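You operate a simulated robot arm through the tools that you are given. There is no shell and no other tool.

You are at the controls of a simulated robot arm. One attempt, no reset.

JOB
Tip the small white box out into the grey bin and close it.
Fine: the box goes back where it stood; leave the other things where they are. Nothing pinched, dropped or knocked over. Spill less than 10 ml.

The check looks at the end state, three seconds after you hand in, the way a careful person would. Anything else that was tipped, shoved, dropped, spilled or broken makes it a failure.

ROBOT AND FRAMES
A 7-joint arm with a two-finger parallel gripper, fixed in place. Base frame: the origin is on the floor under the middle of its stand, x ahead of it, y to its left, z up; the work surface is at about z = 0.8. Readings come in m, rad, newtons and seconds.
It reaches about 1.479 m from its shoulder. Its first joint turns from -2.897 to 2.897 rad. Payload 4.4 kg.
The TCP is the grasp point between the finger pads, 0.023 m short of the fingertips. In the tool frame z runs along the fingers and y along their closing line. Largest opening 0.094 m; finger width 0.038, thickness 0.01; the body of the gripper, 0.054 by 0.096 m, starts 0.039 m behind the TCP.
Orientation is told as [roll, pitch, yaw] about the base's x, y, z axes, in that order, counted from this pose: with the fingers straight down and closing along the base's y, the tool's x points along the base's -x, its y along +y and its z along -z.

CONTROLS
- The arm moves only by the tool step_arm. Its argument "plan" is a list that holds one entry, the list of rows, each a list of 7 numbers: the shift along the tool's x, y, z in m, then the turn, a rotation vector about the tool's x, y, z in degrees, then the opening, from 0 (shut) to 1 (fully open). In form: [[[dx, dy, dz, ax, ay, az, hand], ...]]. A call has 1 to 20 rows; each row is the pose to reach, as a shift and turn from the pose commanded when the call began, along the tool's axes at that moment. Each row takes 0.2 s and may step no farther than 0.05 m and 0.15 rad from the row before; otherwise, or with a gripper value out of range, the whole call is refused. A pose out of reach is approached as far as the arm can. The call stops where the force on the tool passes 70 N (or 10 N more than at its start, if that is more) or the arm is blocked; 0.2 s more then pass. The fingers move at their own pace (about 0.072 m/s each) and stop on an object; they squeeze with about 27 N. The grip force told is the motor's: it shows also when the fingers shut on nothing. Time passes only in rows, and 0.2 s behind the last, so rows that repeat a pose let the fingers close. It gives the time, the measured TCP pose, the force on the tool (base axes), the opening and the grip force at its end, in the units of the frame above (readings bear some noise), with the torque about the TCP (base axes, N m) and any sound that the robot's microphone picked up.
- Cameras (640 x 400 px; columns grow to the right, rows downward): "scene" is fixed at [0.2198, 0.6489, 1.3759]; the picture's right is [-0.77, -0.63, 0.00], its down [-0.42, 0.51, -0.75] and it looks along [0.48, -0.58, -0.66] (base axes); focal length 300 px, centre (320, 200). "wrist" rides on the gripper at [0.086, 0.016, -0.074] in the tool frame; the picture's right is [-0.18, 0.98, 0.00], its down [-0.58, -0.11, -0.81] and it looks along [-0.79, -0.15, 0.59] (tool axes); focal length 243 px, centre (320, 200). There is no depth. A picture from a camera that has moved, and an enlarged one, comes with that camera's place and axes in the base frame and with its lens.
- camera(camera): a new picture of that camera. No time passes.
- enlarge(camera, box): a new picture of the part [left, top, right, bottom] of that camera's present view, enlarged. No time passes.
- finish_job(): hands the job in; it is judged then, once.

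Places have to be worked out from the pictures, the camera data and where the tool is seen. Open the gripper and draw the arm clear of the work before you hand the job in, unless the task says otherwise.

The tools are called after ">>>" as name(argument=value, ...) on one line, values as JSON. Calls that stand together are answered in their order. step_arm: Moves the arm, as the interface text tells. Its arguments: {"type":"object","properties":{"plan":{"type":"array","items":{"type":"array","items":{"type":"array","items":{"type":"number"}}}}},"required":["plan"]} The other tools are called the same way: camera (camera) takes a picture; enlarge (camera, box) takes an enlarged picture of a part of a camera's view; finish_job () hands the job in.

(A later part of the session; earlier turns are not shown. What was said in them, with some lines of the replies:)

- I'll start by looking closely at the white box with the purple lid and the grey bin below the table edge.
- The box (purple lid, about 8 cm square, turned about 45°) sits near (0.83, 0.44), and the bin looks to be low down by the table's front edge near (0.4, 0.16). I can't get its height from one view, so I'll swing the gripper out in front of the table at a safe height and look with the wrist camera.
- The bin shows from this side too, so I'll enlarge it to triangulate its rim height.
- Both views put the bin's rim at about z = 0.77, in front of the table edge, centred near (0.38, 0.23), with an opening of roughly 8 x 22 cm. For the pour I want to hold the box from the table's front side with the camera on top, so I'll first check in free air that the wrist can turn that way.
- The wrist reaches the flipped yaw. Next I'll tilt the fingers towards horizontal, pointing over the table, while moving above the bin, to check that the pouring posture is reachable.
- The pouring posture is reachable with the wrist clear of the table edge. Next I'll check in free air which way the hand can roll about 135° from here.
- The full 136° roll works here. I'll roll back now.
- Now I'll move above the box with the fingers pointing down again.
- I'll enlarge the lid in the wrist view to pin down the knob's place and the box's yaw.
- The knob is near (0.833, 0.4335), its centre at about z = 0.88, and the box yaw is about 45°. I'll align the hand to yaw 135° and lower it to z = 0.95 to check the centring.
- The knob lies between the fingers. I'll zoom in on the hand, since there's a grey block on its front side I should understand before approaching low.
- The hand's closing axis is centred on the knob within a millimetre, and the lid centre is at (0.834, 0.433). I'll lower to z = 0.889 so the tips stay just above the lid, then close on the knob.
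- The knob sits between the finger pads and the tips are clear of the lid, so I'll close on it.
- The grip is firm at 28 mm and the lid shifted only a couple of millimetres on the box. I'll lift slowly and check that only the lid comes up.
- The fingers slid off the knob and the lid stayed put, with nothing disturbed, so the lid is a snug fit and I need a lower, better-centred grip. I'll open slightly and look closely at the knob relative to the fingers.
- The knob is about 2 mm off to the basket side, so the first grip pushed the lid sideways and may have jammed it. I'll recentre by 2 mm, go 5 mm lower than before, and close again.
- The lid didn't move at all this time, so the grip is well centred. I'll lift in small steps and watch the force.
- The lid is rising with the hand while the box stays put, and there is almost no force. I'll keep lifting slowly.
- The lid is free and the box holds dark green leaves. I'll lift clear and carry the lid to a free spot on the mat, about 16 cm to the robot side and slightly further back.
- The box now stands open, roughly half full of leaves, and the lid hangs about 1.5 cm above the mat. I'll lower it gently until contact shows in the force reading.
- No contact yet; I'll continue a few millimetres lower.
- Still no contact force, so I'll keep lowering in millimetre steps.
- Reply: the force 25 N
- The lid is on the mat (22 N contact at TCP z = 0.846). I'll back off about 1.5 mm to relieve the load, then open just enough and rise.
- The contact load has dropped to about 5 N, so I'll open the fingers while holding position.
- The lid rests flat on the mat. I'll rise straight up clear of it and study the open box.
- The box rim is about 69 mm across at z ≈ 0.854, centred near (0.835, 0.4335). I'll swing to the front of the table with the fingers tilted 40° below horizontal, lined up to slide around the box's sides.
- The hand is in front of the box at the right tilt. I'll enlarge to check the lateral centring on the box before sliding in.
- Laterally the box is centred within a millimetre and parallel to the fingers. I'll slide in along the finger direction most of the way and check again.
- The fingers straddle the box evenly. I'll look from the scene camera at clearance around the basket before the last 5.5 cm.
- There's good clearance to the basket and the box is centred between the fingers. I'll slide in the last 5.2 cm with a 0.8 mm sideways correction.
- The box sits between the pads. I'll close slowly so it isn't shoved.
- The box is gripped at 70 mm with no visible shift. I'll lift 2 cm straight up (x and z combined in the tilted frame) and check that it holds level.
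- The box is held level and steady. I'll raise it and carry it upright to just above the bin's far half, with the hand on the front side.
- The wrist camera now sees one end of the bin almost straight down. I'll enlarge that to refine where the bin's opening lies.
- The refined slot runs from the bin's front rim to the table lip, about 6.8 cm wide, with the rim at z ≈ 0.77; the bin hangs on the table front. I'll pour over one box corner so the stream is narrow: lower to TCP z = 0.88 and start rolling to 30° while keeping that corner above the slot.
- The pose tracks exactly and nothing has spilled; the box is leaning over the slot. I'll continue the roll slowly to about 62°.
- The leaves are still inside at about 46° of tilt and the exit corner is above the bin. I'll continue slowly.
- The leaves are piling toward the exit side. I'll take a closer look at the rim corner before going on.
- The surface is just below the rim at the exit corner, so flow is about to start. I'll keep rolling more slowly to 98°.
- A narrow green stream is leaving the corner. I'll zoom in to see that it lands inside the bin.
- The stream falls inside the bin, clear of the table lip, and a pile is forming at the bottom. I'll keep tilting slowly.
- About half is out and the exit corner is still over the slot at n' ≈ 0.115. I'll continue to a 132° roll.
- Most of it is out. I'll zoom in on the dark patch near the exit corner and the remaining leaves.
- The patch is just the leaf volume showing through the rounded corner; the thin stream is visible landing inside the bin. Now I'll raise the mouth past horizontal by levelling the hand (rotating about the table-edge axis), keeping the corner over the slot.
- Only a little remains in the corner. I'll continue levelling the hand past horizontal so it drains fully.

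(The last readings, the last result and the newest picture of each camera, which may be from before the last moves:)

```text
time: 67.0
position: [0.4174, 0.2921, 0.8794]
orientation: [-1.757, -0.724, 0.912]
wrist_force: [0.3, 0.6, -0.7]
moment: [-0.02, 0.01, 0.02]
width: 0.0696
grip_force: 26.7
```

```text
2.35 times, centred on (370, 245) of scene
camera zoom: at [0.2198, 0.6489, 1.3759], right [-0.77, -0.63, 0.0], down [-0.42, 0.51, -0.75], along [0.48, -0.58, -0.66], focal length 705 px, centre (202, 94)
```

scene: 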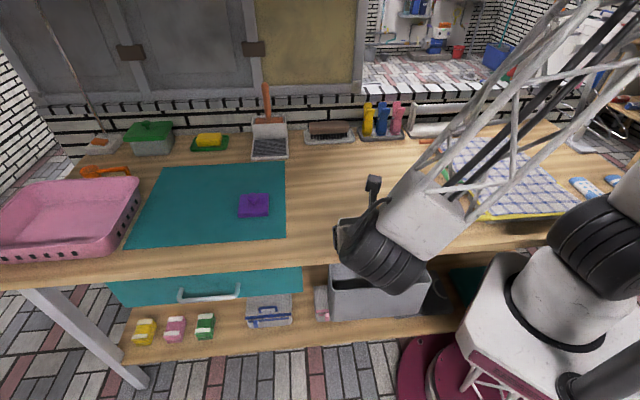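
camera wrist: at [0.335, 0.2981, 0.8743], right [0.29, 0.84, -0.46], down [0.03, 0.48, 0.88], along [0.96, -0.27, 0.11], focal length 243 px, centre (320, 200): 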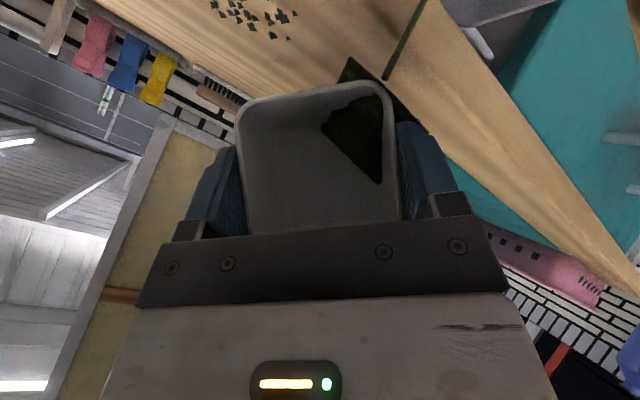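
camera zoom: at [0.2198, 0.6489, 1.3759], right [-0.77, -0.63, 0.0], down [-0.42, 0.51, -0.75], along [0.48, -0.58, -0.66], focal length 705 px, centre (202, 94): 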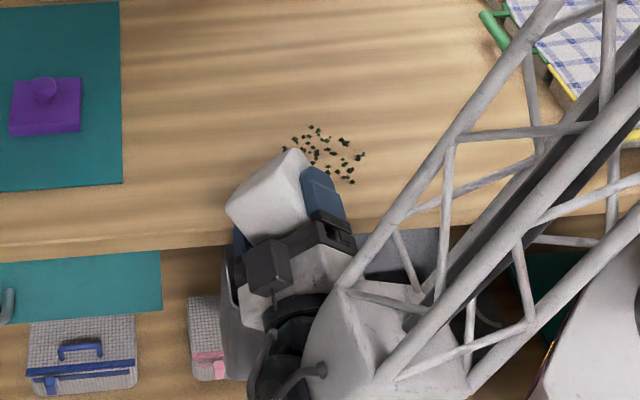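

The box is empty. I'll reverse: first tilt the hand back to 40° while rising 5 cm.

>>> step_arm(plan=[[[-0.0055, -0.0061, 0.0012, -5.94, 5.35, 0, 0], [-0.011, -0.0123, 0.0023, -11.88, 10.7, 0, 0], [-0.0166, -0.0184, 0.0035, -17.82, 16.05, 0, 0], [-0.0221, -0.0245, 0.0047, -23.76, 21.4, 0, 0], [-0.0276, -0.0307, 0.0058, -29.7, 26.75, 0, 0], [-0.0331, -0.0368, 0.007, -35.64, 32.1, 0, 0], [-0.0331, -0.0368, 0.007, -35.64, 32.1, 0, 0]]])

>>> camera(camera="wrist")

```text
time: 68.6
position: [0.4191, 0.2921, 0.9306]
orientation: [-0.723, -0.541, 0.26]
wrist_force: [0.1, -0.1, 0.1]
moment: [0.01, 0.04, -0.01]
width: 0.0698
grip_force: 26.3
```

```text
taken
camera wrist: at [0.3076, 0.3248, 0.9247], right [0.29, 0.84, -0.46], down [0.03, 0.48, 0.88], along [0.96, -0.27, 0.11], focal length 243 px, centre (320, 200)
```

wrist: 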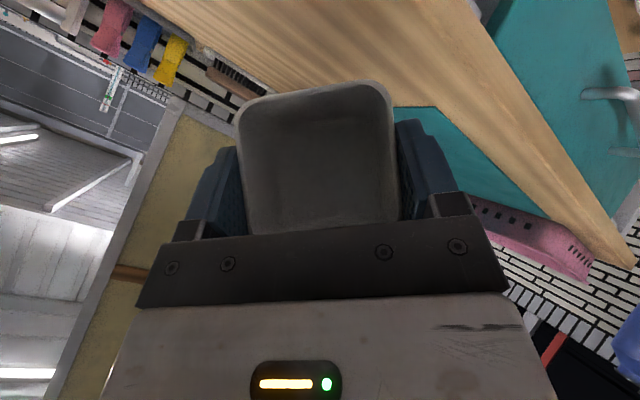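

Orientation is back to the 40° tilt with the roll still at 132°. Now I'll roll back upright in place.

>>> step_arm(plan=[[[0, 0, 0, 0, 0, -8.25, 0], [0, 0, 0, 0, 0, -16.5, 0], [0, 0, 0, 0, 0, -24.75, 0], [0, 0, 0, 0, 0, -33, 0], [0, 0, 0, 0, 0, -41.25, 0], [0, 0, 0, 0, 0, -49.5, 0], [0, 0, 0, 0, 0, -57.75, 0], [0, 0, 0, 0, 0, -66, 0], [0, 0, 0, 0, 0, -74.25, 0], [0, 0, 0, 0, 0, -82.5, 0], [0, 0, 0, 0, 0, -90.75, 0], [0, 0, 0, 0, 0, -99, 0], [0, 0, 0, 0, 0, -107.25, 0], [0, 0, 0, 0, 0, -115.5, 0], [0, 0, 0, 0, 0, -123.75, 0], [0, 0, 0, 0, 0, -132, 0], [0, 0, 0, 0, 0, -132, 0]]])

>>> camera(camera="wrist")

>>> camera(camera="scene")

```text
time: 72.2
position: [0.418, 0.2916, 0.9284]
orientation: [0.002, 0.871, 2.356]
wrist_force: [-0.4, -0.2, -0.8]
moment: [0.04, -0.01, 0.01]
width: 0.0695
grip_force: 27.1
```

```text
taken
camera wrist: at [0.4044, 0.2802, 1.0433], right [-0.78, -0.61, -0.14], down [-0.62, 0.78, 0.07], along [0.06, 0.14, -0.99], focal length 243 px, centre (320, 200)
```

wrist: 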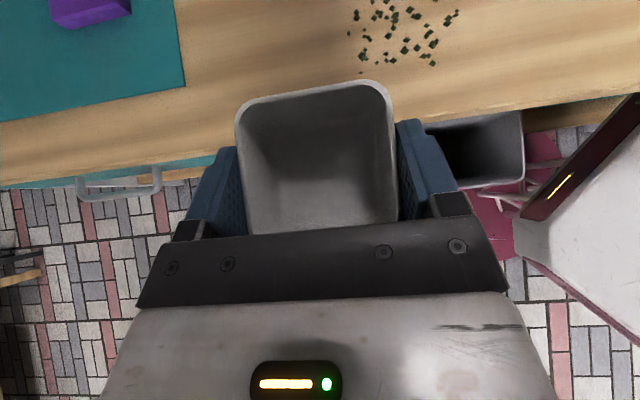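

```text
taken
```

scene: 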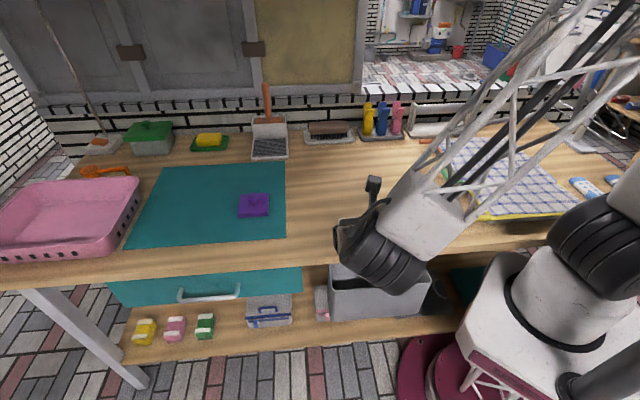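

The box is empty and upright, and the pose matches the earlier carry pose within a millimetre. I'll carry it back along the same path to 2 cm above its original spot.

>>> step_arm(plan=[[[0.0048, -0.0159, 0.0057, 0, 0, 0, 0], [0.012, -0.0397, 0.0143, 0, 0, 0, 0], [0.0216, -0.0714, 0.0257, 0, 0, 0, 0], [0.0312, -0.1031, 0.0372, 0, 0, 0, 0], [0.0408, -0.1349, 0.0486, 0, 0, 0, 0], [0.0504, -0.1666, 0.06, 0, 0, 0, 0], [0.06, -0.1984, 0.0715, 0, 0, 0, 0], [0.0696, -0.2301, 0.0829, 0, 0, 0, 0], [0.0792, -0.2618, 0.0943, 0, 0, 0, 0], [0.0888, -0.2936, 0.1057, 0, 0, 0, 0], [0.0984, -0.3253, 0.1172, 0, 0, 0, 0], [0.108, -0.357, 0.1286, 0, 0, 0, 0], [0.1152, -0.3808, 0.1372, 0, 0, 0, 0], [0.1205, -0.3967, 0.1425, 0, 0, 0, 0], [0.1077, -0.3967, 0.1533, 0, 0, 0, 0], [0.0948, -0.3967, 0.1641, 0, 0, 0, 0], [0.082, -0.3967, 0.1748, 0, 0, 0, 0], [0.0692, -0.3967, 0.1856, 0, 0, 0, 0], [0.0692, -0.3967, 0.1856, 0, 0, 0, 0]]])

>>> camera(camera="wrist")

>>> camera(camera="scene")

```text
time: 76.2
position: [0.8307, 0.4396, 0.8626]
orientation: [-0.001, 0.873, 2.356]
wrist_force: [-0.9, -0.1, -1.0]
moment: [0.0, -0.01, -0.04]
width: 0.0696
grip_force: 26.8
```

```text
taken
camera wrist: at [0.8167, 0.4286, 0.9773], right [-0.78, -0.61, -0.14], down [-0.62, 0.78, 0.07], along [0.07, 0.14, -0.99], focal length 243 px, centre (320, 200)
```

wrist: 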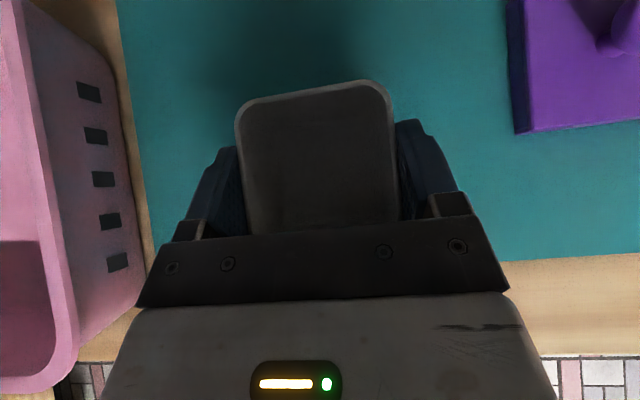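

```text
taken
```

scene: 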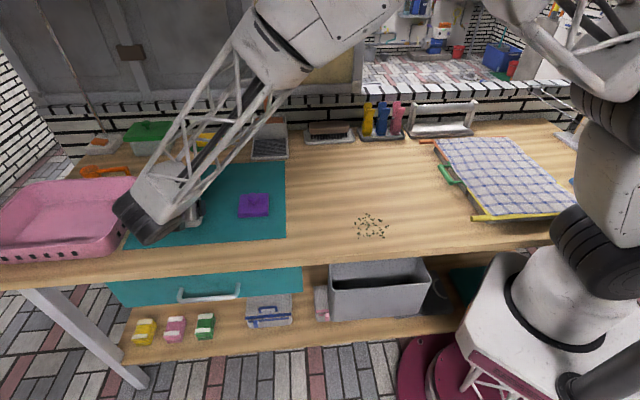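

I'm 2 cm above the original spot, within 1 mm of the recorded pose. I'll apply the small correction and lower gently, checking force near contact.

>>> step_arm(plan=[[[-0.0035, -0.0006, 0.0036, 0, 0, 0, 0], [-0.0073, -0.0006, 0.0068, 0, 0, 0, 0], [-0.0112, -0.0006, 0.01, 0, 0, 0, 0], [-0.0135, -0.0006, 0.012, 0, 0, 0, 0], [-0.0142, -0.0006, 0.0126, 0, 0, 0, 0], [-0.0142, -0.0006, 0.0126, 0, 0, 0, 0]]])

>>> camera(camera="wrist")

```text
time: 77.6
position: [0.8314, 0.4394, 0.8457]
orientation: [0.0, 0.872, 2.357]
wrist_force: [0.2, 0.1, -1.6]
moment: [-0.01, 0.0, -0.01]
width: 0.0697
grip_force: 26.5
```

```text
taken
camera wrist: at [0.8176, 0.4285, 0.9585], right [-0.78, -0.61, -0.14], down [-0.62, 0.78, 0.07], along [0.07, 0.14, -0.99], focal length 243 px, centre (320, 200)
```

wrist: 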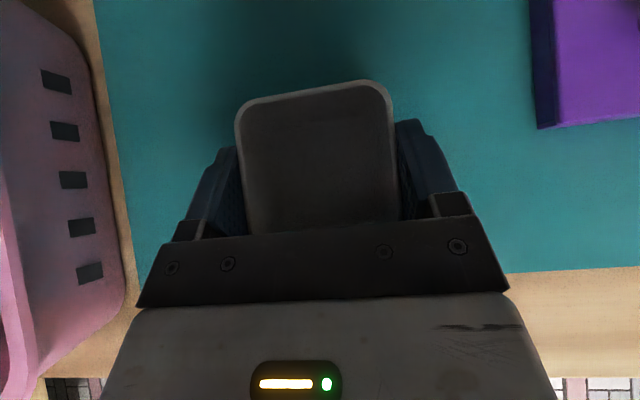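

The camera is now 1.2 mm above the recorded grasp pose. I'll lower the last millimetre.

>>> step_arm(plan=[[[-0.0004, 0, 0.0003, 0, 0, 0, 0], [-0.0008, 0, 0.0007, 0, 0, 0, 0], [-0.0009, 0, 0.0008, 0, 0, 0, 0]]])

>>> camera(camera="wrist")

```text
time: 78.4
position: [0.8309, 0.4399, 0.8433]
orientation: [0.0, 0.872, 2.356]
wrist_force: [-1.4, -3.4, 4.2]
moment: [-0.07, 0.27, 0.09]
width: 0.0699
grip_force: 27.5
```

```text
taken
camera wrist: at [0.8175, 0.4288, 0.9574], right [-0.78, -0.61, -0.14], down [-0.62, 0.78, 0.07], along [0.07, 0.14, -0.99], focal length 243 px, centre (320, 200)
```

wrist: 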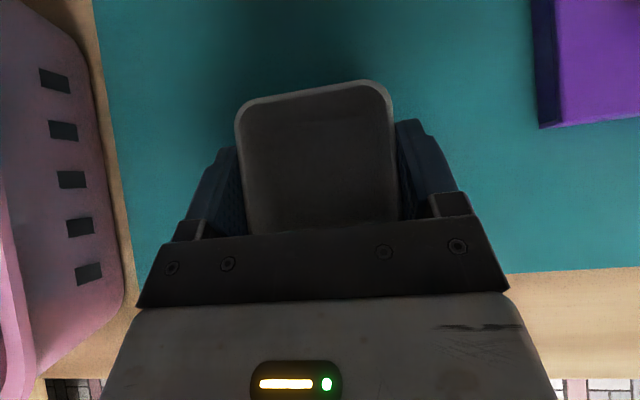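

Light contact of about 4 N shows the box stands on the mat again at the same pose. I'll open the fingers in place.

>>> step_arm(plan=[[[0, 0, 0, 0, 0, 0, 0.78], [0, 0, 0, 0, 0, 0, 0.85], [0, 0, 0, 0, 0, 0, 0.95], [0, 0, 0, 0, 0, 0, 1], [0, 0, 0, 0, 0, 0, 1]]])

>>> camera(camera="wrist")

```text
time: 79.6
position: [0.8307, 0.4413, 0.8432]
orientation: [0.0, 0.872, 2.356]
wrist_force: [-0.5, -0.1, -0.5]
moment: [-0.04, -0.02, 0.01]
width: 0.094
grip_force: 0.1
```

```text
taken
camera wrist: at [0.8175, 0.4289, 0.9571], right [-0.78, -0.61, -0.14], down [-0.62, 0.78, 0.07], along [0.07, 0.14, -0.99], focal length 243 px, centre (320, 200)
```

wrist: 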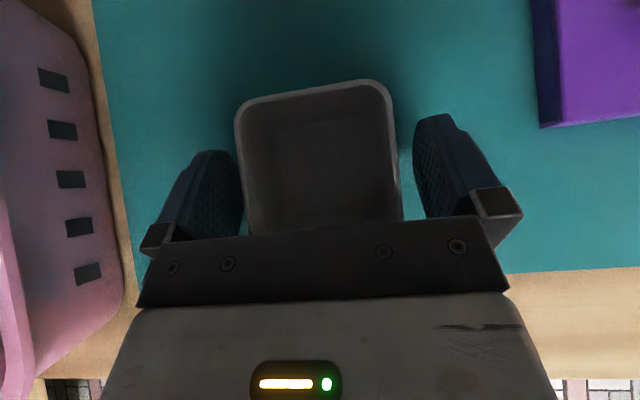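

The box is released in place. I'll back the hand straight out along the finger direction.

>>> step_arm(plan=[[[0, 0, -0.01, 0, 0, 0, 1], [0, 0, -0.03, 0, 0, 0, 1], [0, 0, -0.06, 0, 0, 0, 1], [0, 0, -0.095, 0, 0, 0, 1], [0, 0, -0.135, 0, 0, 0, 1], [0, 0, -0.172, 0, 0, 0, 1], [0, 0, -0.172, 0, 0, 0, 1]]])

>>> camera(camera="wrist")

>>> enlarge(camera="wrist", box=[240, 0, 400, 100])

```text
time: 81.2
position: [0.7376, 0.5333, 0.9542]
orientation: [-0.001, 0.873, 2.356]
wrist_force: [0.5, 0.1, 0.3]
moment: [-0.02, 0.04, 0.01]
width: 0.094
grip_force: 0.1
```

```text
taken
camera wrist: at [0.7236, 0.5228, 1.068], right [-0.78, -0.61, -0.14], down [-0.62, 0.78, 0.07], along [0.07, 0.14, -0.99], focal length 243 px, centre (320, 200)
```

wrist: 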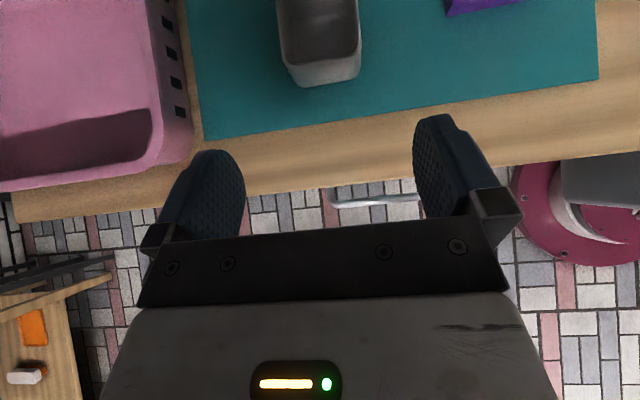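

```text
4.00 times, centred on (320, 50) of wrist
camera zoom: at [0.7236, 0.5228, 1.068], right [-0.78, -0.61, -0.14], down [-0.62, 0.78, 0.07], along [0.07, 0.14, -0.99], focal length 970 px, centre (320, 800)
```

zoom: 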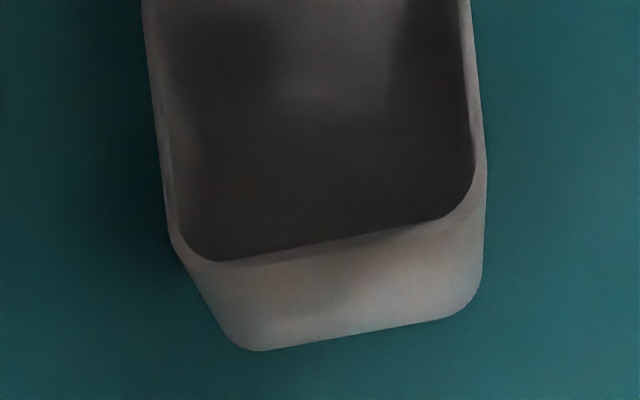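

The box stands as before. Now I'll swing back over the lid with the fingers pointing down.

>>> step_arm(plan=[[[0.0179, 0.0202, 0.0163, 0, -6.25, 0, 1], [0.0357, 0.0403, 0.0327, 0, -12.5, 0, 1], [0.0536, 0.0605, 0.049, 0, -18.75, 0, 1], [0.0715, 0.0806, 0.0653, 0, -25, 0, 1], [0.0893, 0.1008, 0.0816, 0, -31.25, 0, 0.8], [0.1072, 0.1209, 0.098, 0, -37.5, 0, 0.6], [0.125, 0.1411, 0.1143, 0, -43.75, 0, 0.6], [0.1429, 0.1612, 0.1306, 0, -50, 0, 0.6], [0.1429, 0.1612, 0.1306, 0, -50, 0, 0.6]]])

>>> camera(camera="wrist")

>>> camera(camera="scene")

```text
time: 83.2
position: [0.759, 0.2843, 0.9792]
orientation: [0.001, 0.002, 2.356]
wrist_force: [0.8, 0.3, 0.1]
moment: [0.01, 0.0, 0.0]
width: 0.0567
grip_force: 0.0
```

```text
taken
camera wrist: at [0.8081, 0.2103, 1.0539], right [-0.82, -0.57, 0.0], down [-0.33, 0.49, 0.81], along [-0.46, 0.67, -0.59], focal length 243 px, centre (320, 200)
```

wrist: 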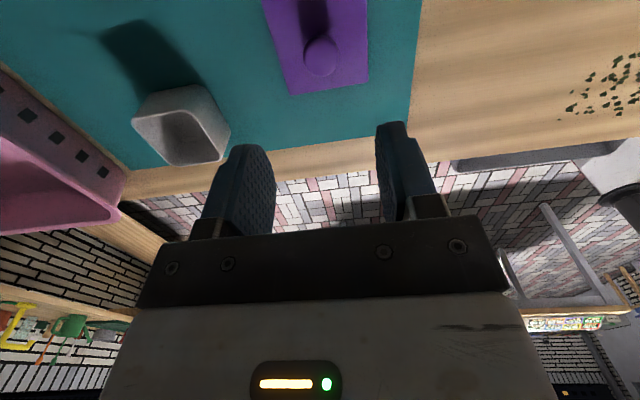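

```text
taken
```

scene: 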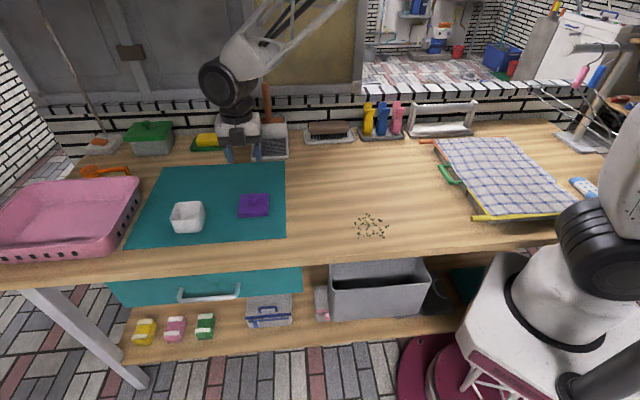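

I'll compare the box with the earlier view and check the bin and its surroundings for spills.

>>> enlarge(camera="scene", box=[160, 180, 220, 240])

>>> enlarge(camera="scene", box=[300, 200, 460, 340])

>>> enlarge(camera="scene", box=[220, 170, 300, 220])

```text
6.67 times, centred on (190, 210) of scene
camera zoom: at [0.2198, 0.6489, 1.3759], right [-0.77, -0.63, 0.0], down [-0.42, 0.51, -0.75], along [0.48, -0.58, -0.66], focal length 1996 px, centre (1187, 133)
```

zoom: 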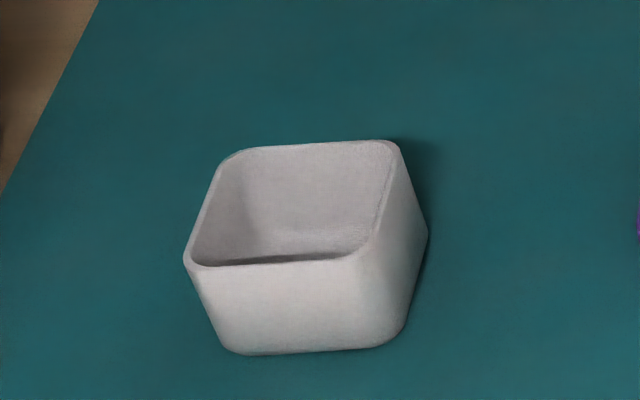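

```text
2.86 times, centred on (380, 270) of scene
camera zoom: at [0.2198, 0.6489, 1.3759], right [-0.77, -0.63, 0.0], down [-0.42, 0.51, -0.75], along [0.48, -0.58, -0.66], focal length 856 px, centre (149, 0)
```

zoom: 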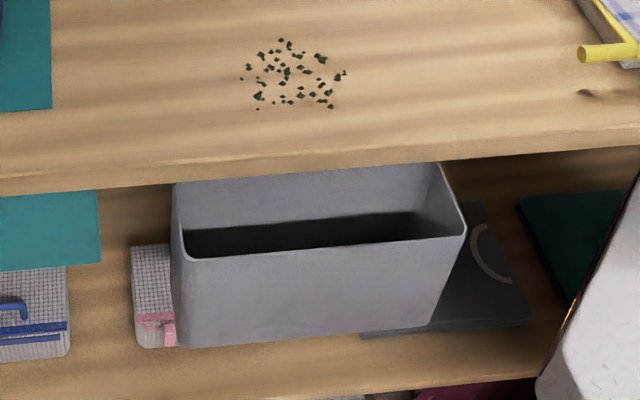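

```text
8.00 times, centred on (260, 195) of scene
camera zoom: at [0.2198, 0.6489, 1.3759], right [-0.77, -0.63, 0.0], down [-0.42, 0.51, -0.75], along [0.48, -0.58, -0.66], focal length 2396 px, centre (800, 240)
```

zoom: 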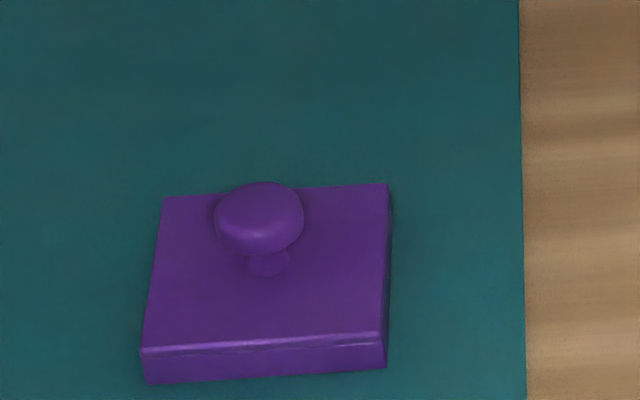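

The box is within half a millimetre of where it stood, and the crumbs on the table look the same as at the start. Now I'll descend on the lid's knob to the recorded pose and close.

>>> step_arm(plan=[[[-0.0007, 0, 0.03, 0, 0, 0, 0.6], [-0.0014, 0, 0.065, 0, 0, 0, 0.6], [-0.0014, 0, 0.095, 0, 0, 0, 0.6], [-0.0014, 0, 0.12, 0, 0, 0, 0.6], [-0.0014, 0, 0.1335, 0, 0, 0, 0.6], [-0.0014, 0, 0.1335, 0, 0, 0, 0.6]]])

>>> enlarge(camera="wrist", box=[180, 0, 440, 220])

>>> enlarge(camera="scene", box=[220, 170, 300, 220])

```text
time: 84.6
position: [0.7605, 0.2842, 0.8458]
orientation: [0.0, 0.001, 2.356]
wrist_force: [0.4, 0.8, 0.1]
moment: [0.0, -0.01, -0.01]
width: 0.0565
grip_force: 0.0
```

```text
1.82 times, centred on (310, 110) of wrist
camera zoom: at [0.8082, 0.2112, 0.9204], right [-0.83, -0.56, 0.0], down [-0.33, 0.49, 0.81], along [-0.46, 0.67, -0.59], focal length 441 px, centre (338, 364)
```

zoom: 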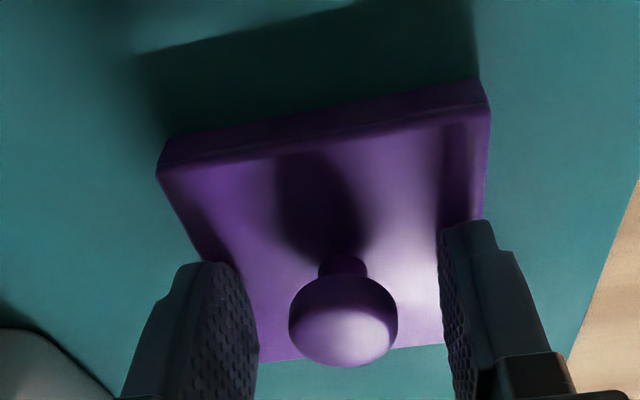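

```text
8.00 times, centred on (260, 195) of scene
camera zoom: at [0.2198, 0.6489, 1.3759], right [-0.77, -0.63, 0.0], down [-0.42, 0.51, -0.75], along [0.48, -0.58, -0.66], focal length 2396 px, centre (800, 240)
```

zoom: 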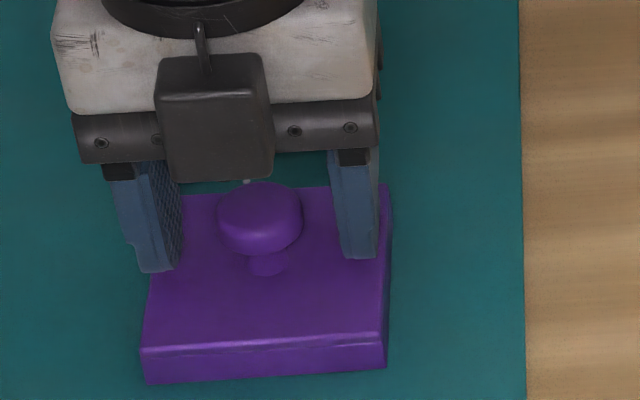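

The pose is 1 mm off toward the box, so I'll nudge it back and close on the knob.

>>> step_arm(plan=[[[-0.0008, 0.0008, 0, 0, 0, 0, 0.6], [-0.0008, 0.0008, 0, 0, 0, 0, 0.45], [-0.0008, 0.0008, 0, 0, 0, 0, 0.35], [-0.0008, 0.0008, 0, 0, 0, 0, 0.2], [-0.0008, 0.0008, 0, 0, 0, 0, 0], [-0.0008, 0.0008, 0, 0, 0, 0, 0]]])

>>> enlarge(camera="scene", box=[220, 170, 300, 220])

>>> enlarge(camera="wrist", box=[180, 0, 440, 220])

```text
time: 86.0
position: [0.7587, 0.2834, 0.847]
orientation: [0.002, 0.001, 2.356]
wrist_force: [0.6, -0.3, -0.1]
moment: [0.01, -0.01, 0.02]
width: 0.0281
grip_force: 26.7
```

```text
8.00 times, centred on (260, 195) of scene
camera zoom: at [0.2198, 0.6489, 1.3759], right [-0.77, -0.63, 0.0], down [-0.42, 0.51, -0.75], along [0.48, -0.58, -0.66], focal length 2396 px, centre (800, 240)
```

zoom: 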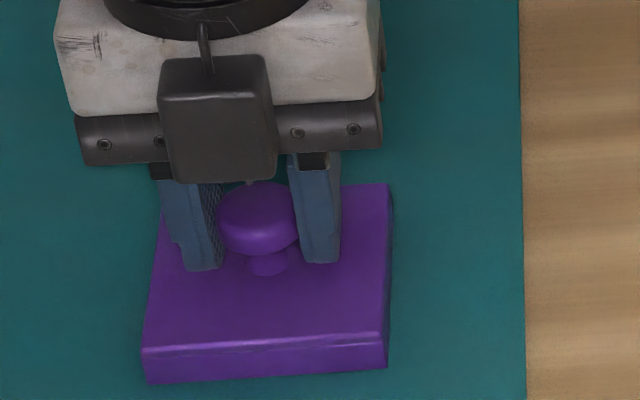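

```text
1.82 times, centred on (310, 110) of wrist
camera zoom: at [0.8069, 0.2111, 0.9203], right [-0.83, -0.56, 0.0], down [-0.33, 0.49, 0.81], along [-0.46, 0.67, -0.59], focal length 441 px, centre (338, 364)
```

zoom: 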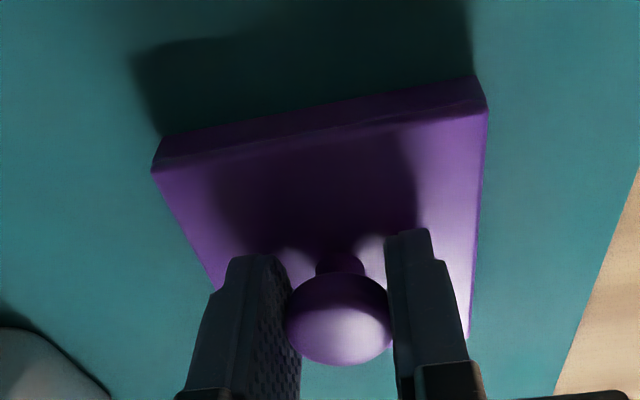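

The grip matches the one that worked before. I'll lift slowly and confirm the lid follows.

>>> step_arm(plan=[[[0, 0, -0.002, 0, 0, 0, 0], [0, 0, -0.005, 0, 0, 0, 0], [0, 0, -0.009, 0, 0, 0, 0], [0, 0, -0.014, 0, 0, 0, 0], [0, 0, -0.02, 0, 0, 0, 0]]])

>>> enlarge(camera="scene", box=[220, 170, 300, 220])

>>> enlarge(camera="wrist", box=[180, 0, 440, 220])

```text
time: 87.2
position: [0.7577, 0.2837, 0.868]
orientation: [-0.001, 0.001, 2.356]
wrist_force: [1.0, -0.6, -0.9]
moment: [0.03, 0.01, 0.0]
width: 0.0284
grip_force: 26.9
```

```text
8.00 times, centred on (260, 195) of scene
camera zoom: at [0.2198, 0.6489, 1.3759], right [-0.77, -0.63, 0.0], down [-0.42, 0.51, -0.75], along [0.48, -0.58, -0.66], focal length 2396 px, centre (800, 240)
```

zoom: 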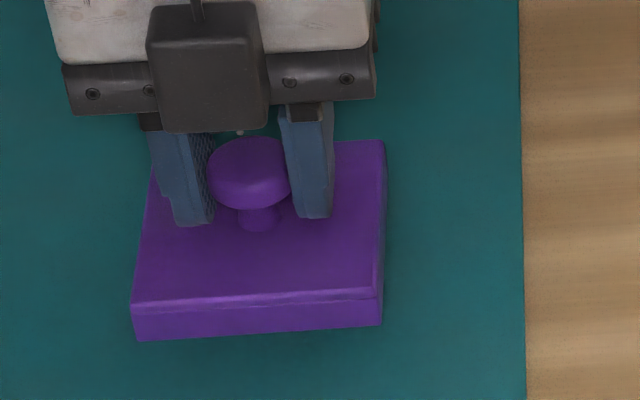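

```text
1.82 times, centred on (310, 110) of wrist
camera zoom: at [0.8065, 0.211, 0.9409], right [-0.83, -0.56, 0.0], down [-0.33, 0.49, 0.81], along [-0.46, 0.67, -0.59], focal length 441 px, centre (338, 364)
```

zoom: 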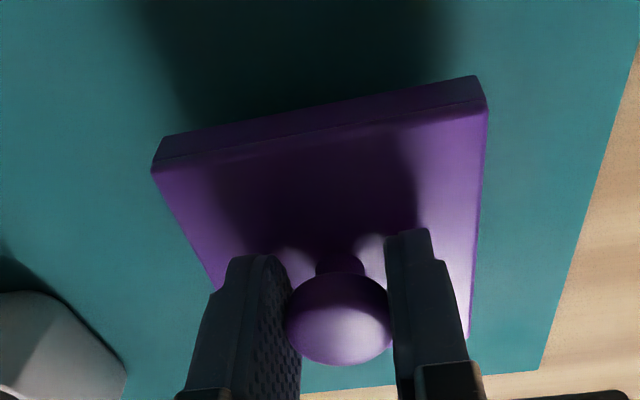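

The lid is held level. I'll raise it, carry it over the box and stop about 1.5 cm above the rim to check alignment.

>>> step_arm(plan=[[[0, 0, -0.02, 0, 0, 0, 0], [0, 0, -0.045, 0, 0, 0, 0], [0, 0, -0.065, 0, 0, 0, 0], [-0.007, -0.022, -0.065, 0, 0, 0, 0], [-0.016, -0.052, -0.065, 0, 0, 0, 0], [-0.0255, -0.082, -0.065, 0, 0, 0, 0], [-0.035, -0.112, -0.065, 0, 0, 0, 0], [-0.0435, -0.14, -0.065, 0, 0, 0, 0], [-0.0498, -0.1606, -0.065, 0, 0, 0, 0], [-0.0498, -0.1606, -0.065, 0, 0, 0, 0], [-0.0498, -0.1606, -0.055, 0, 0, 0, 0], [-0.0498, -0.1606, -0.044, 0, 0, 0, 0], [-0.0498, -0.1606, -0.044, 0, 0, 0, 0]]])

>>> enlarge(camera="scene", box=[160, 170, 220, 240])

>>> enlarge(camera="wrist", box=[180, 0, 440, 220])

```text
time: 90.0
position: [0.8355, 0.4335, 0.9097]
orientation: [0.001, 0.0, 2.358]
wrist_force: [1.2, -0.6, -0.1]
moment: [0.01, -0.04, 0.01]
width: 0.0284
grip_force: 27.8
```

```text
5.71 times, centred on (190, 205) of scene
camera zoom: at [0.2198, 0.6489, 1.3759], right [-0.77, -0.63, 0.0], down [-0.42, 0.51, -0.75], along [0.48, -0.58, -0.66], focal length 1711 px, centre (1063, 171)
```

zoom: 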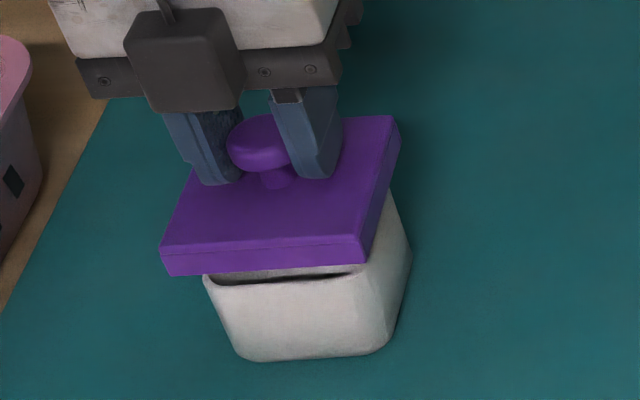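

```text
1.82 times, centred on (310, 110) of wrist
camera zoom: at [0.8848, 0.3598, 0.9846], right [-0.83, -0.56, 0.0], down [-0.33, 0.49, 0.81], along [-0.46, 0.67, -0.59], focal length 441 px, centre (338, 364)
```

zoom: 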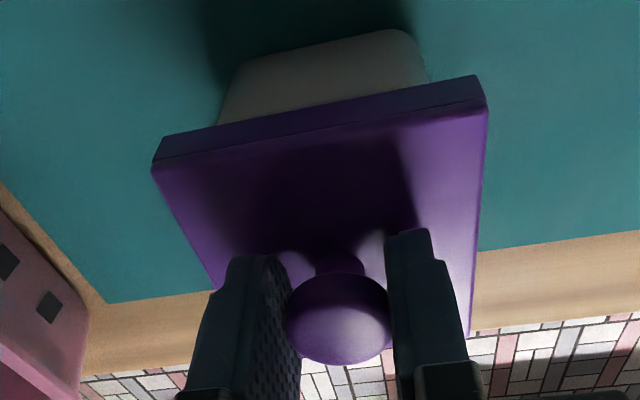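

The camera pose matches the one when the lid was first lifted, so alignment is right. I'll lower in small steps.

>>> step_arm(plan=[[[0, 0, 0.004, 0, 0, 0, 0], [0, 0, 0.008, 0, 0, 0, 0], [0, 0, 0.012, 0, 0, 0, 0], [0, 0, 0.015, 0, 0, 0, 0], [0, 0, 0.018, 0, 0, 0, 0]]])

>>> enlarge(camera="scene", box=[160, 170, 220, 240])

>>> enlarge(camera="wrist", box=[180, 0, 440, 220])

```text
time: 91.2
position: [0.8369, 0.4337, 0.8922]
orientation: [-0.001, -0.001, 2.356]
wrist_force: [0.2, -0.5, 0.1]
moment: [0.0, -0.02, -0.03]
width: 0.0281
grip_force: 26.5
```

```text
5.71 times, centred on (190, 205) of scene
camera zoom: at [0.2198, 0.6489, 1.3759], right [-0.77, -0.63, 0.0], down [-0.42, 0.51, -0.75], along [0.48, -0.58, -0.66], focal length 1711 px, centre (1063, 171)
```

zoom: 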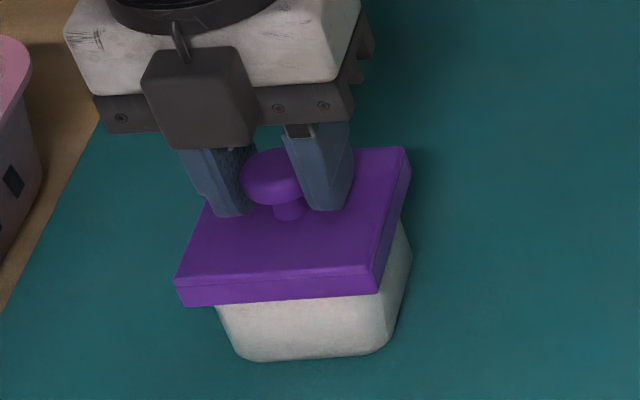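

```text
1.82 times, centred on (310, 110) of wrist
camera zoom: at [0.8846, 0.36, 0.9663], right [-0.83, -0.56, 0.0], down [-0.33, 0.49, 0.81], along [-0.46, 0.67, -0.59], focal length 441 px, centre (338, 364)
```

zoom: 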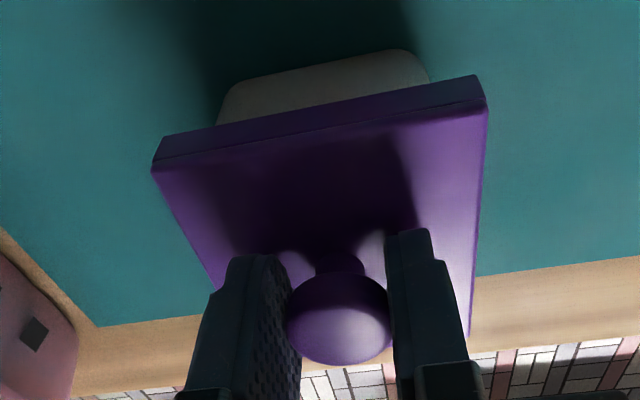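

The skirt is sliding over the rim with no force. I'll lower the last 8 mm in small steps.

>>> step_arm(plan=[[[0, 0, 0.0015, 0, 0, 0, 0], [0, 0, 0.003, 0, 0, 0, 0], [0, 0, 0.0045, 0, 0, 0, 0], [0, 0, 0.006, 0, 0, 0, 0], [0, 0, 0.0068, 0, 0, 0, 0]]])

>>> enlarge(camera="scene", box=[160, 180, 220, 240])

```text
time: 92.4
position: [0.8356, 0.4343, 0.8846]
orientation: [0.002, 0.001, 2.355]
wrist_force: [0.0, 0.3, -0.7]
moment: [0.02, -0.02, 0.03]
width: 0.0283
grip_force: 27.4
```

```text
6.67 times, centred on (190, 210) of scene
camera zoom: at [0.2198, 0.6489, 1.3759], right [-0.77, -0.63, 0.0], down [-0.42, 0.51, -0.75], along [0.48, -0.58, -0.66], focal length 1996 px, centre (1187, 133)
```

zoom: 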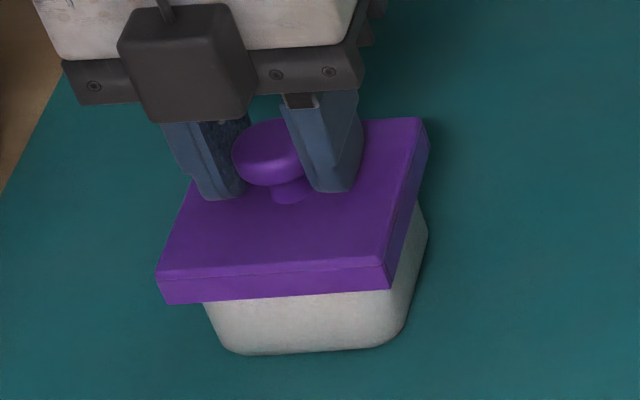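

It is about 1 mm above the fully seated position. I'll continue by fractions of a millimetre until there is light contact.

>>> step_arm(plan=[[[0, 0, 0.0005, 0, 0, 0, 0], [0, 0, 0.001, 0, 0, 0, 0], [0, 0, 0.0013, 0, 0, 0, 0]]])

>>> enlarge(camera="scene", box=[160, 180, 220, 240])

```text
time: 93.2
position: [0.8349, 0.4321, 0.884]
orientation: [0.0, -0.001, 2.355]
wrist_force: [0.1, -0.3, 1.6]
moment: [0.03, -0.01, 0.01]
width: 0.0279
grip_force: 27.1
```

```text
6.67 times, centred on (190, 210) of scene
camera zoom: at [0.2198, 0.6489, 1.3759], right [-0.77, -0.63, 0.0], down [-0.42, 0.51, -0.75], along [0.48, -0.58, -0.66], focal length 1996 px, centre (1187, 133)
```

zoom: 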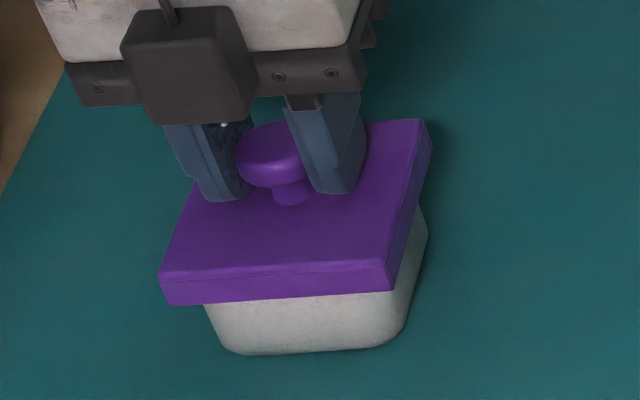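

It now matches the original closed picture. I'll press half a millimetre more to confirm it's seated.

>>> step_arm(plan=[[[0, 0, 0.0004, 0, 0, 0, 0], [0, 0, 0.0007, 0, 0, 0, 0]]])

```text
time: 93.8
position: [0.8367, 0.434, 0.8852]
orientation: [0.0, -0.002, 2.356]
wrist_force: [-2.0, -0.3, 9.8]
moment: [0.04, 0.12, 0.02]
width: 0.028
grip_force: 27.1
```

Contact at about 10 N means the lid is fully seated. I'll relieve the load and open the fingers.

>>> step_arm(plan=[[[0, 0, -0.0006, 0, 0, 0, 0], [0, 0, -0.0006, 0, 0, 0, 0], [0, 0, -0.0006, 0, 0, 0, 0.4], [0, 0, -0.0006, 0, 0, 0, 0.5], [0, 0, -0.0006, 0, 0, 0, 0.6], [0, 0, -0.0006, 0, 0, 0, 0.6]]])

>>> enlarge(camera="scene", box=[160, 180, 220, 240])

>>> enlarge(camera="wrist", box=[180, 0, 440, 220])

```text
time: 95.2
position: [0.8353, 0.4342, 0.8831]
orientation: [0.0, -0.001, 2.356]
wrist_force: [0.2, -0.3, 0.3]
moment: [-0.01, 0.01, 0.03]
width: 0.0564
grip_force: 0.1
```

```text
6.67 times, centred on (190, 210) of scene
camera zoom: at [0.2198, 0.6489, 1.3759], right [-0.77, -0.63, 0.0], down [-0.42, 0.51, -0.75], along [0.48, -0.58, -0.66], focal length 1996 px, centre (1187, 133)
```

zoom: 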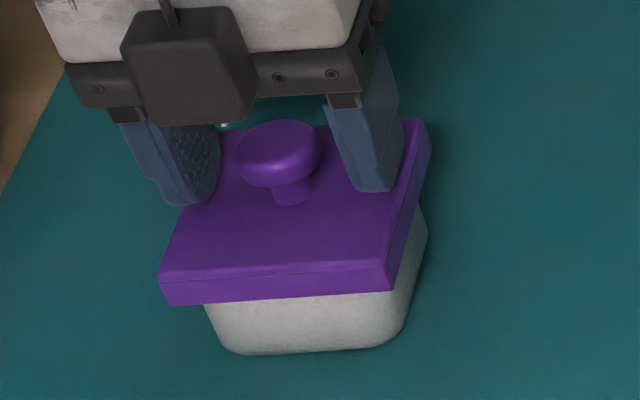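

```text
1.82 times, centred on (310, 110) of wrist
camera zoom: at [0.8847, 0.3598, 0.9582], right [-0.83, -0.56, 0.0], down [-0.33, 0.49, 0.81], along [-0.46, 0.67, -0.59], focal length 441 px, centre (338, 364)
```

zoom: 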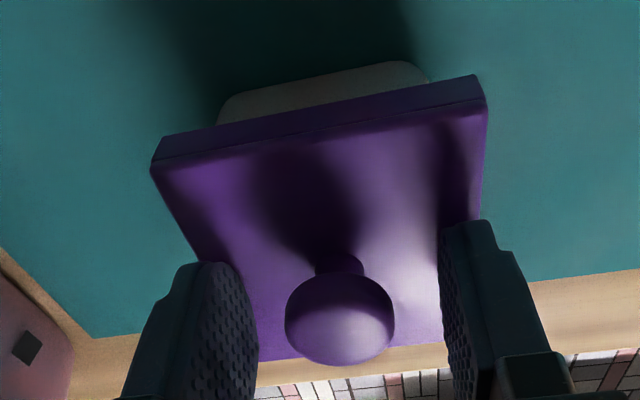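

The lid is on, matching the starting picture. I'll rise straight up clear of it.

>>> step_arm(plan=[[[0, 0, -0.01, 0, 0, 0, 0.6], [0, 0, -0.03, 0, 0, 0, 0.6], [0, 0, -0.065, 0, 0, 0, 0.6], [0, 0, -0.105, 0, 0, 0, 0.8], [0, 0, -0.15, 0, 0, 0, 1], [0, 0, -0.19, 0, 0, 0, 1], [0, 0, -0.22, 0, 0, 0, 1], [0, 0, -0.22, 0, 0, 0, 1]]])

>>> enlarge(camera="scene", box=[140, 170, 240, 250])

>>> camera(camera="scene")

```text
time: 97.0
position: [0.8363, 0.4342, 1.1054]
orientation: [0.001, 0.0, 2.356]
wrist_force: [0.6, 0.3, -0.7]
moment: [-0.01, -0.03, -0.01]
width: 0.0938
grip_force: 0.0
```

```text
5.00 times, centred on (190, 210) of scene
camera zoom: at [0.2198, 0.6489, 1.3759], right [-0.77, -0.63, 0.0], down [-0.42, 0.51, -0.75], along [0.48, -0.58, -0.66], focal length 1497 px, centre (970, 150)
```

zoom: 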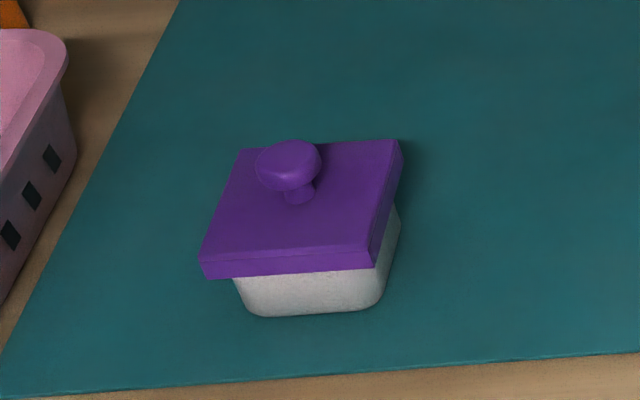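

```text
taken
```

scene: 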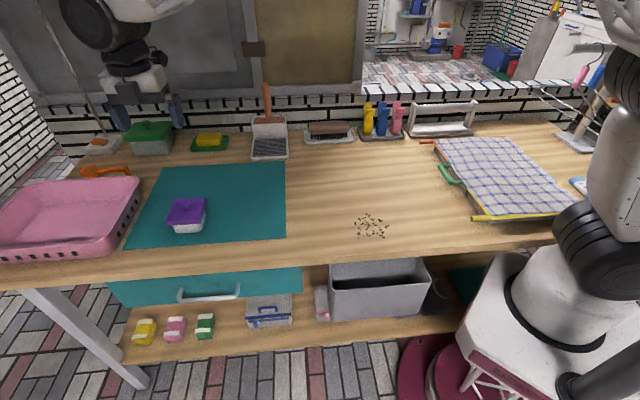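

The box and lid look just as at the start. I'll zoom on the bin area once more for any spill while moving the arm back to its clear starting pose.

>>> step_arm(plan=[[[0.0077, 0.0196, 0, 0, 0, 8.4, 1], [0.0155, 0.0391, 0, 0, 0, 16.8, 1], [0.0232, 0.0587, -0.001, 0, 0, 25.2, 1], [0.031, 0.0782, -0.001, 0, 0, 33.6, 1], [0.0387, 0.0978, -0.001, 0, 0, 42, 1], [0.0465, 0.1173, -0.001, 0, 0, 50.4, 1], [0.0542, 0.1369, -0.001, 0, 0, 58.8, 1], [0.062, 0.1564, -0.002, 0, 0, 67.2, 1], [0.0697, 0.176, -0.002, 0, 0, 75.6, 1], [0.0774, 0.1955, -0.002, 0, 0, 84, 1], [0.0852, 0.2151, -0.002, 0, 0, 92.4, 1], [0.0929, 0.2346, -0.002, 0, 0, 100.8, 1], [0.1007, 0.2542, -0.003, 0, 0, 109.2, 1], [0.1084, 0.2737, -0.003, 0, 0, 117.6, 1], [0.1162, 0.2933, -0.003, 0, 0, 126, 1], [0.1239, 0.3128, -0.003, 0, 0, 134.4, 1], [0.1239, 0.3128, -0.003, 0, 0, 135, 1]]])

>>> camera(camera="scene")

>>> enlarge(camera="scene", box=[220, 200, 540, 400])

>>> camera(camera="wrist")

```text
time: 100.6
position: [0.7013, 0.1236, 1.1061]
orientation: [0.0, -0.001, -0.001]
wrist_force: [-0.3, 0.5, 0.6]
moment: [0.0, 0.01, 0.0]
width: 0.0939
grip_force: 0.0
```

```text
taken
```

scene: 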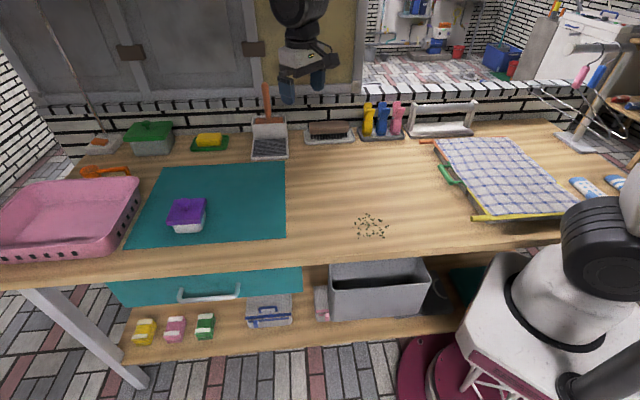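

```text
2.00 times, centred on (380, 300) of scene
camera zoom: at [0.2198, 0.6489, 1.3759], right [-0.77, -0.63, 0.0], down [-0.42, 0.51, -0.75], along [0.48, -0.58, -0.66], focal length 599 px, centre (200, 0)
```

zoom: 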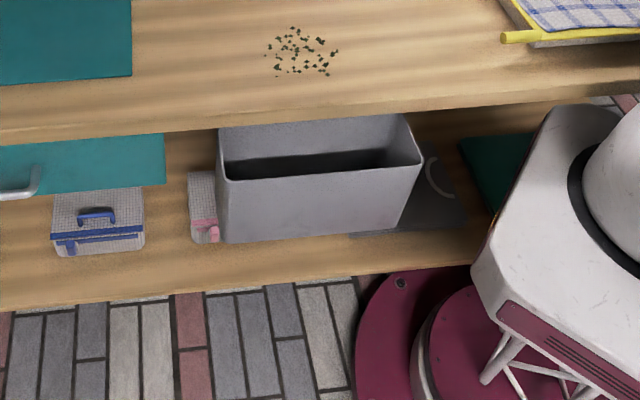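

```text
taken
camera wrist: at [0.6146, 0.14, 1.1802], right [0.19, 0.98, 0.0], down [0.58, -0.11, 0.81], along [0.79, -0.15, -0.59], focal length 243 px, centre (320, 200)
```

wrist: 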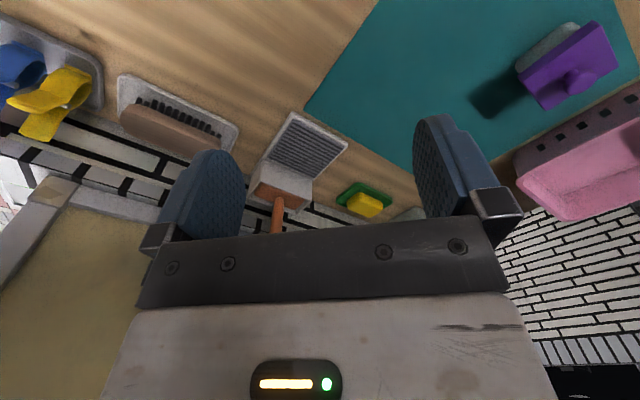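

Everything matches the starting scene. The box is closed on its original spot, the bin is in place with no spill visible around it, and the arm is clear with the gripper open. I'm handing the job in.

>>> finish_job()

```text
The job is handed in.
```

I tipped the small white box out into the grey bin, put it back where it stood, and closed it with its purple lid. I've handed the job in but haven't seen the check's result.

- **Emptying:** The leaves ran out over one corner in a thin stream into the bin, and the wrist camera showed the box empty afterwards. I saw no spill on the table, bin rim or floor. I didn't go back to look inside the bin. The green crumbs on the table were there at the start.
- **Box and lid:** The box is within about half a millimetre of its original place, and the lid is fully seated.
- **One slip:** On my first try the fingers slid off the lid's knob. The lid shifted 2–3 mm on the box and settled back. The second, better-centred grip held.
- **Arm:** It is back at its starting pose with the gripper open, and nothing else looks moved.
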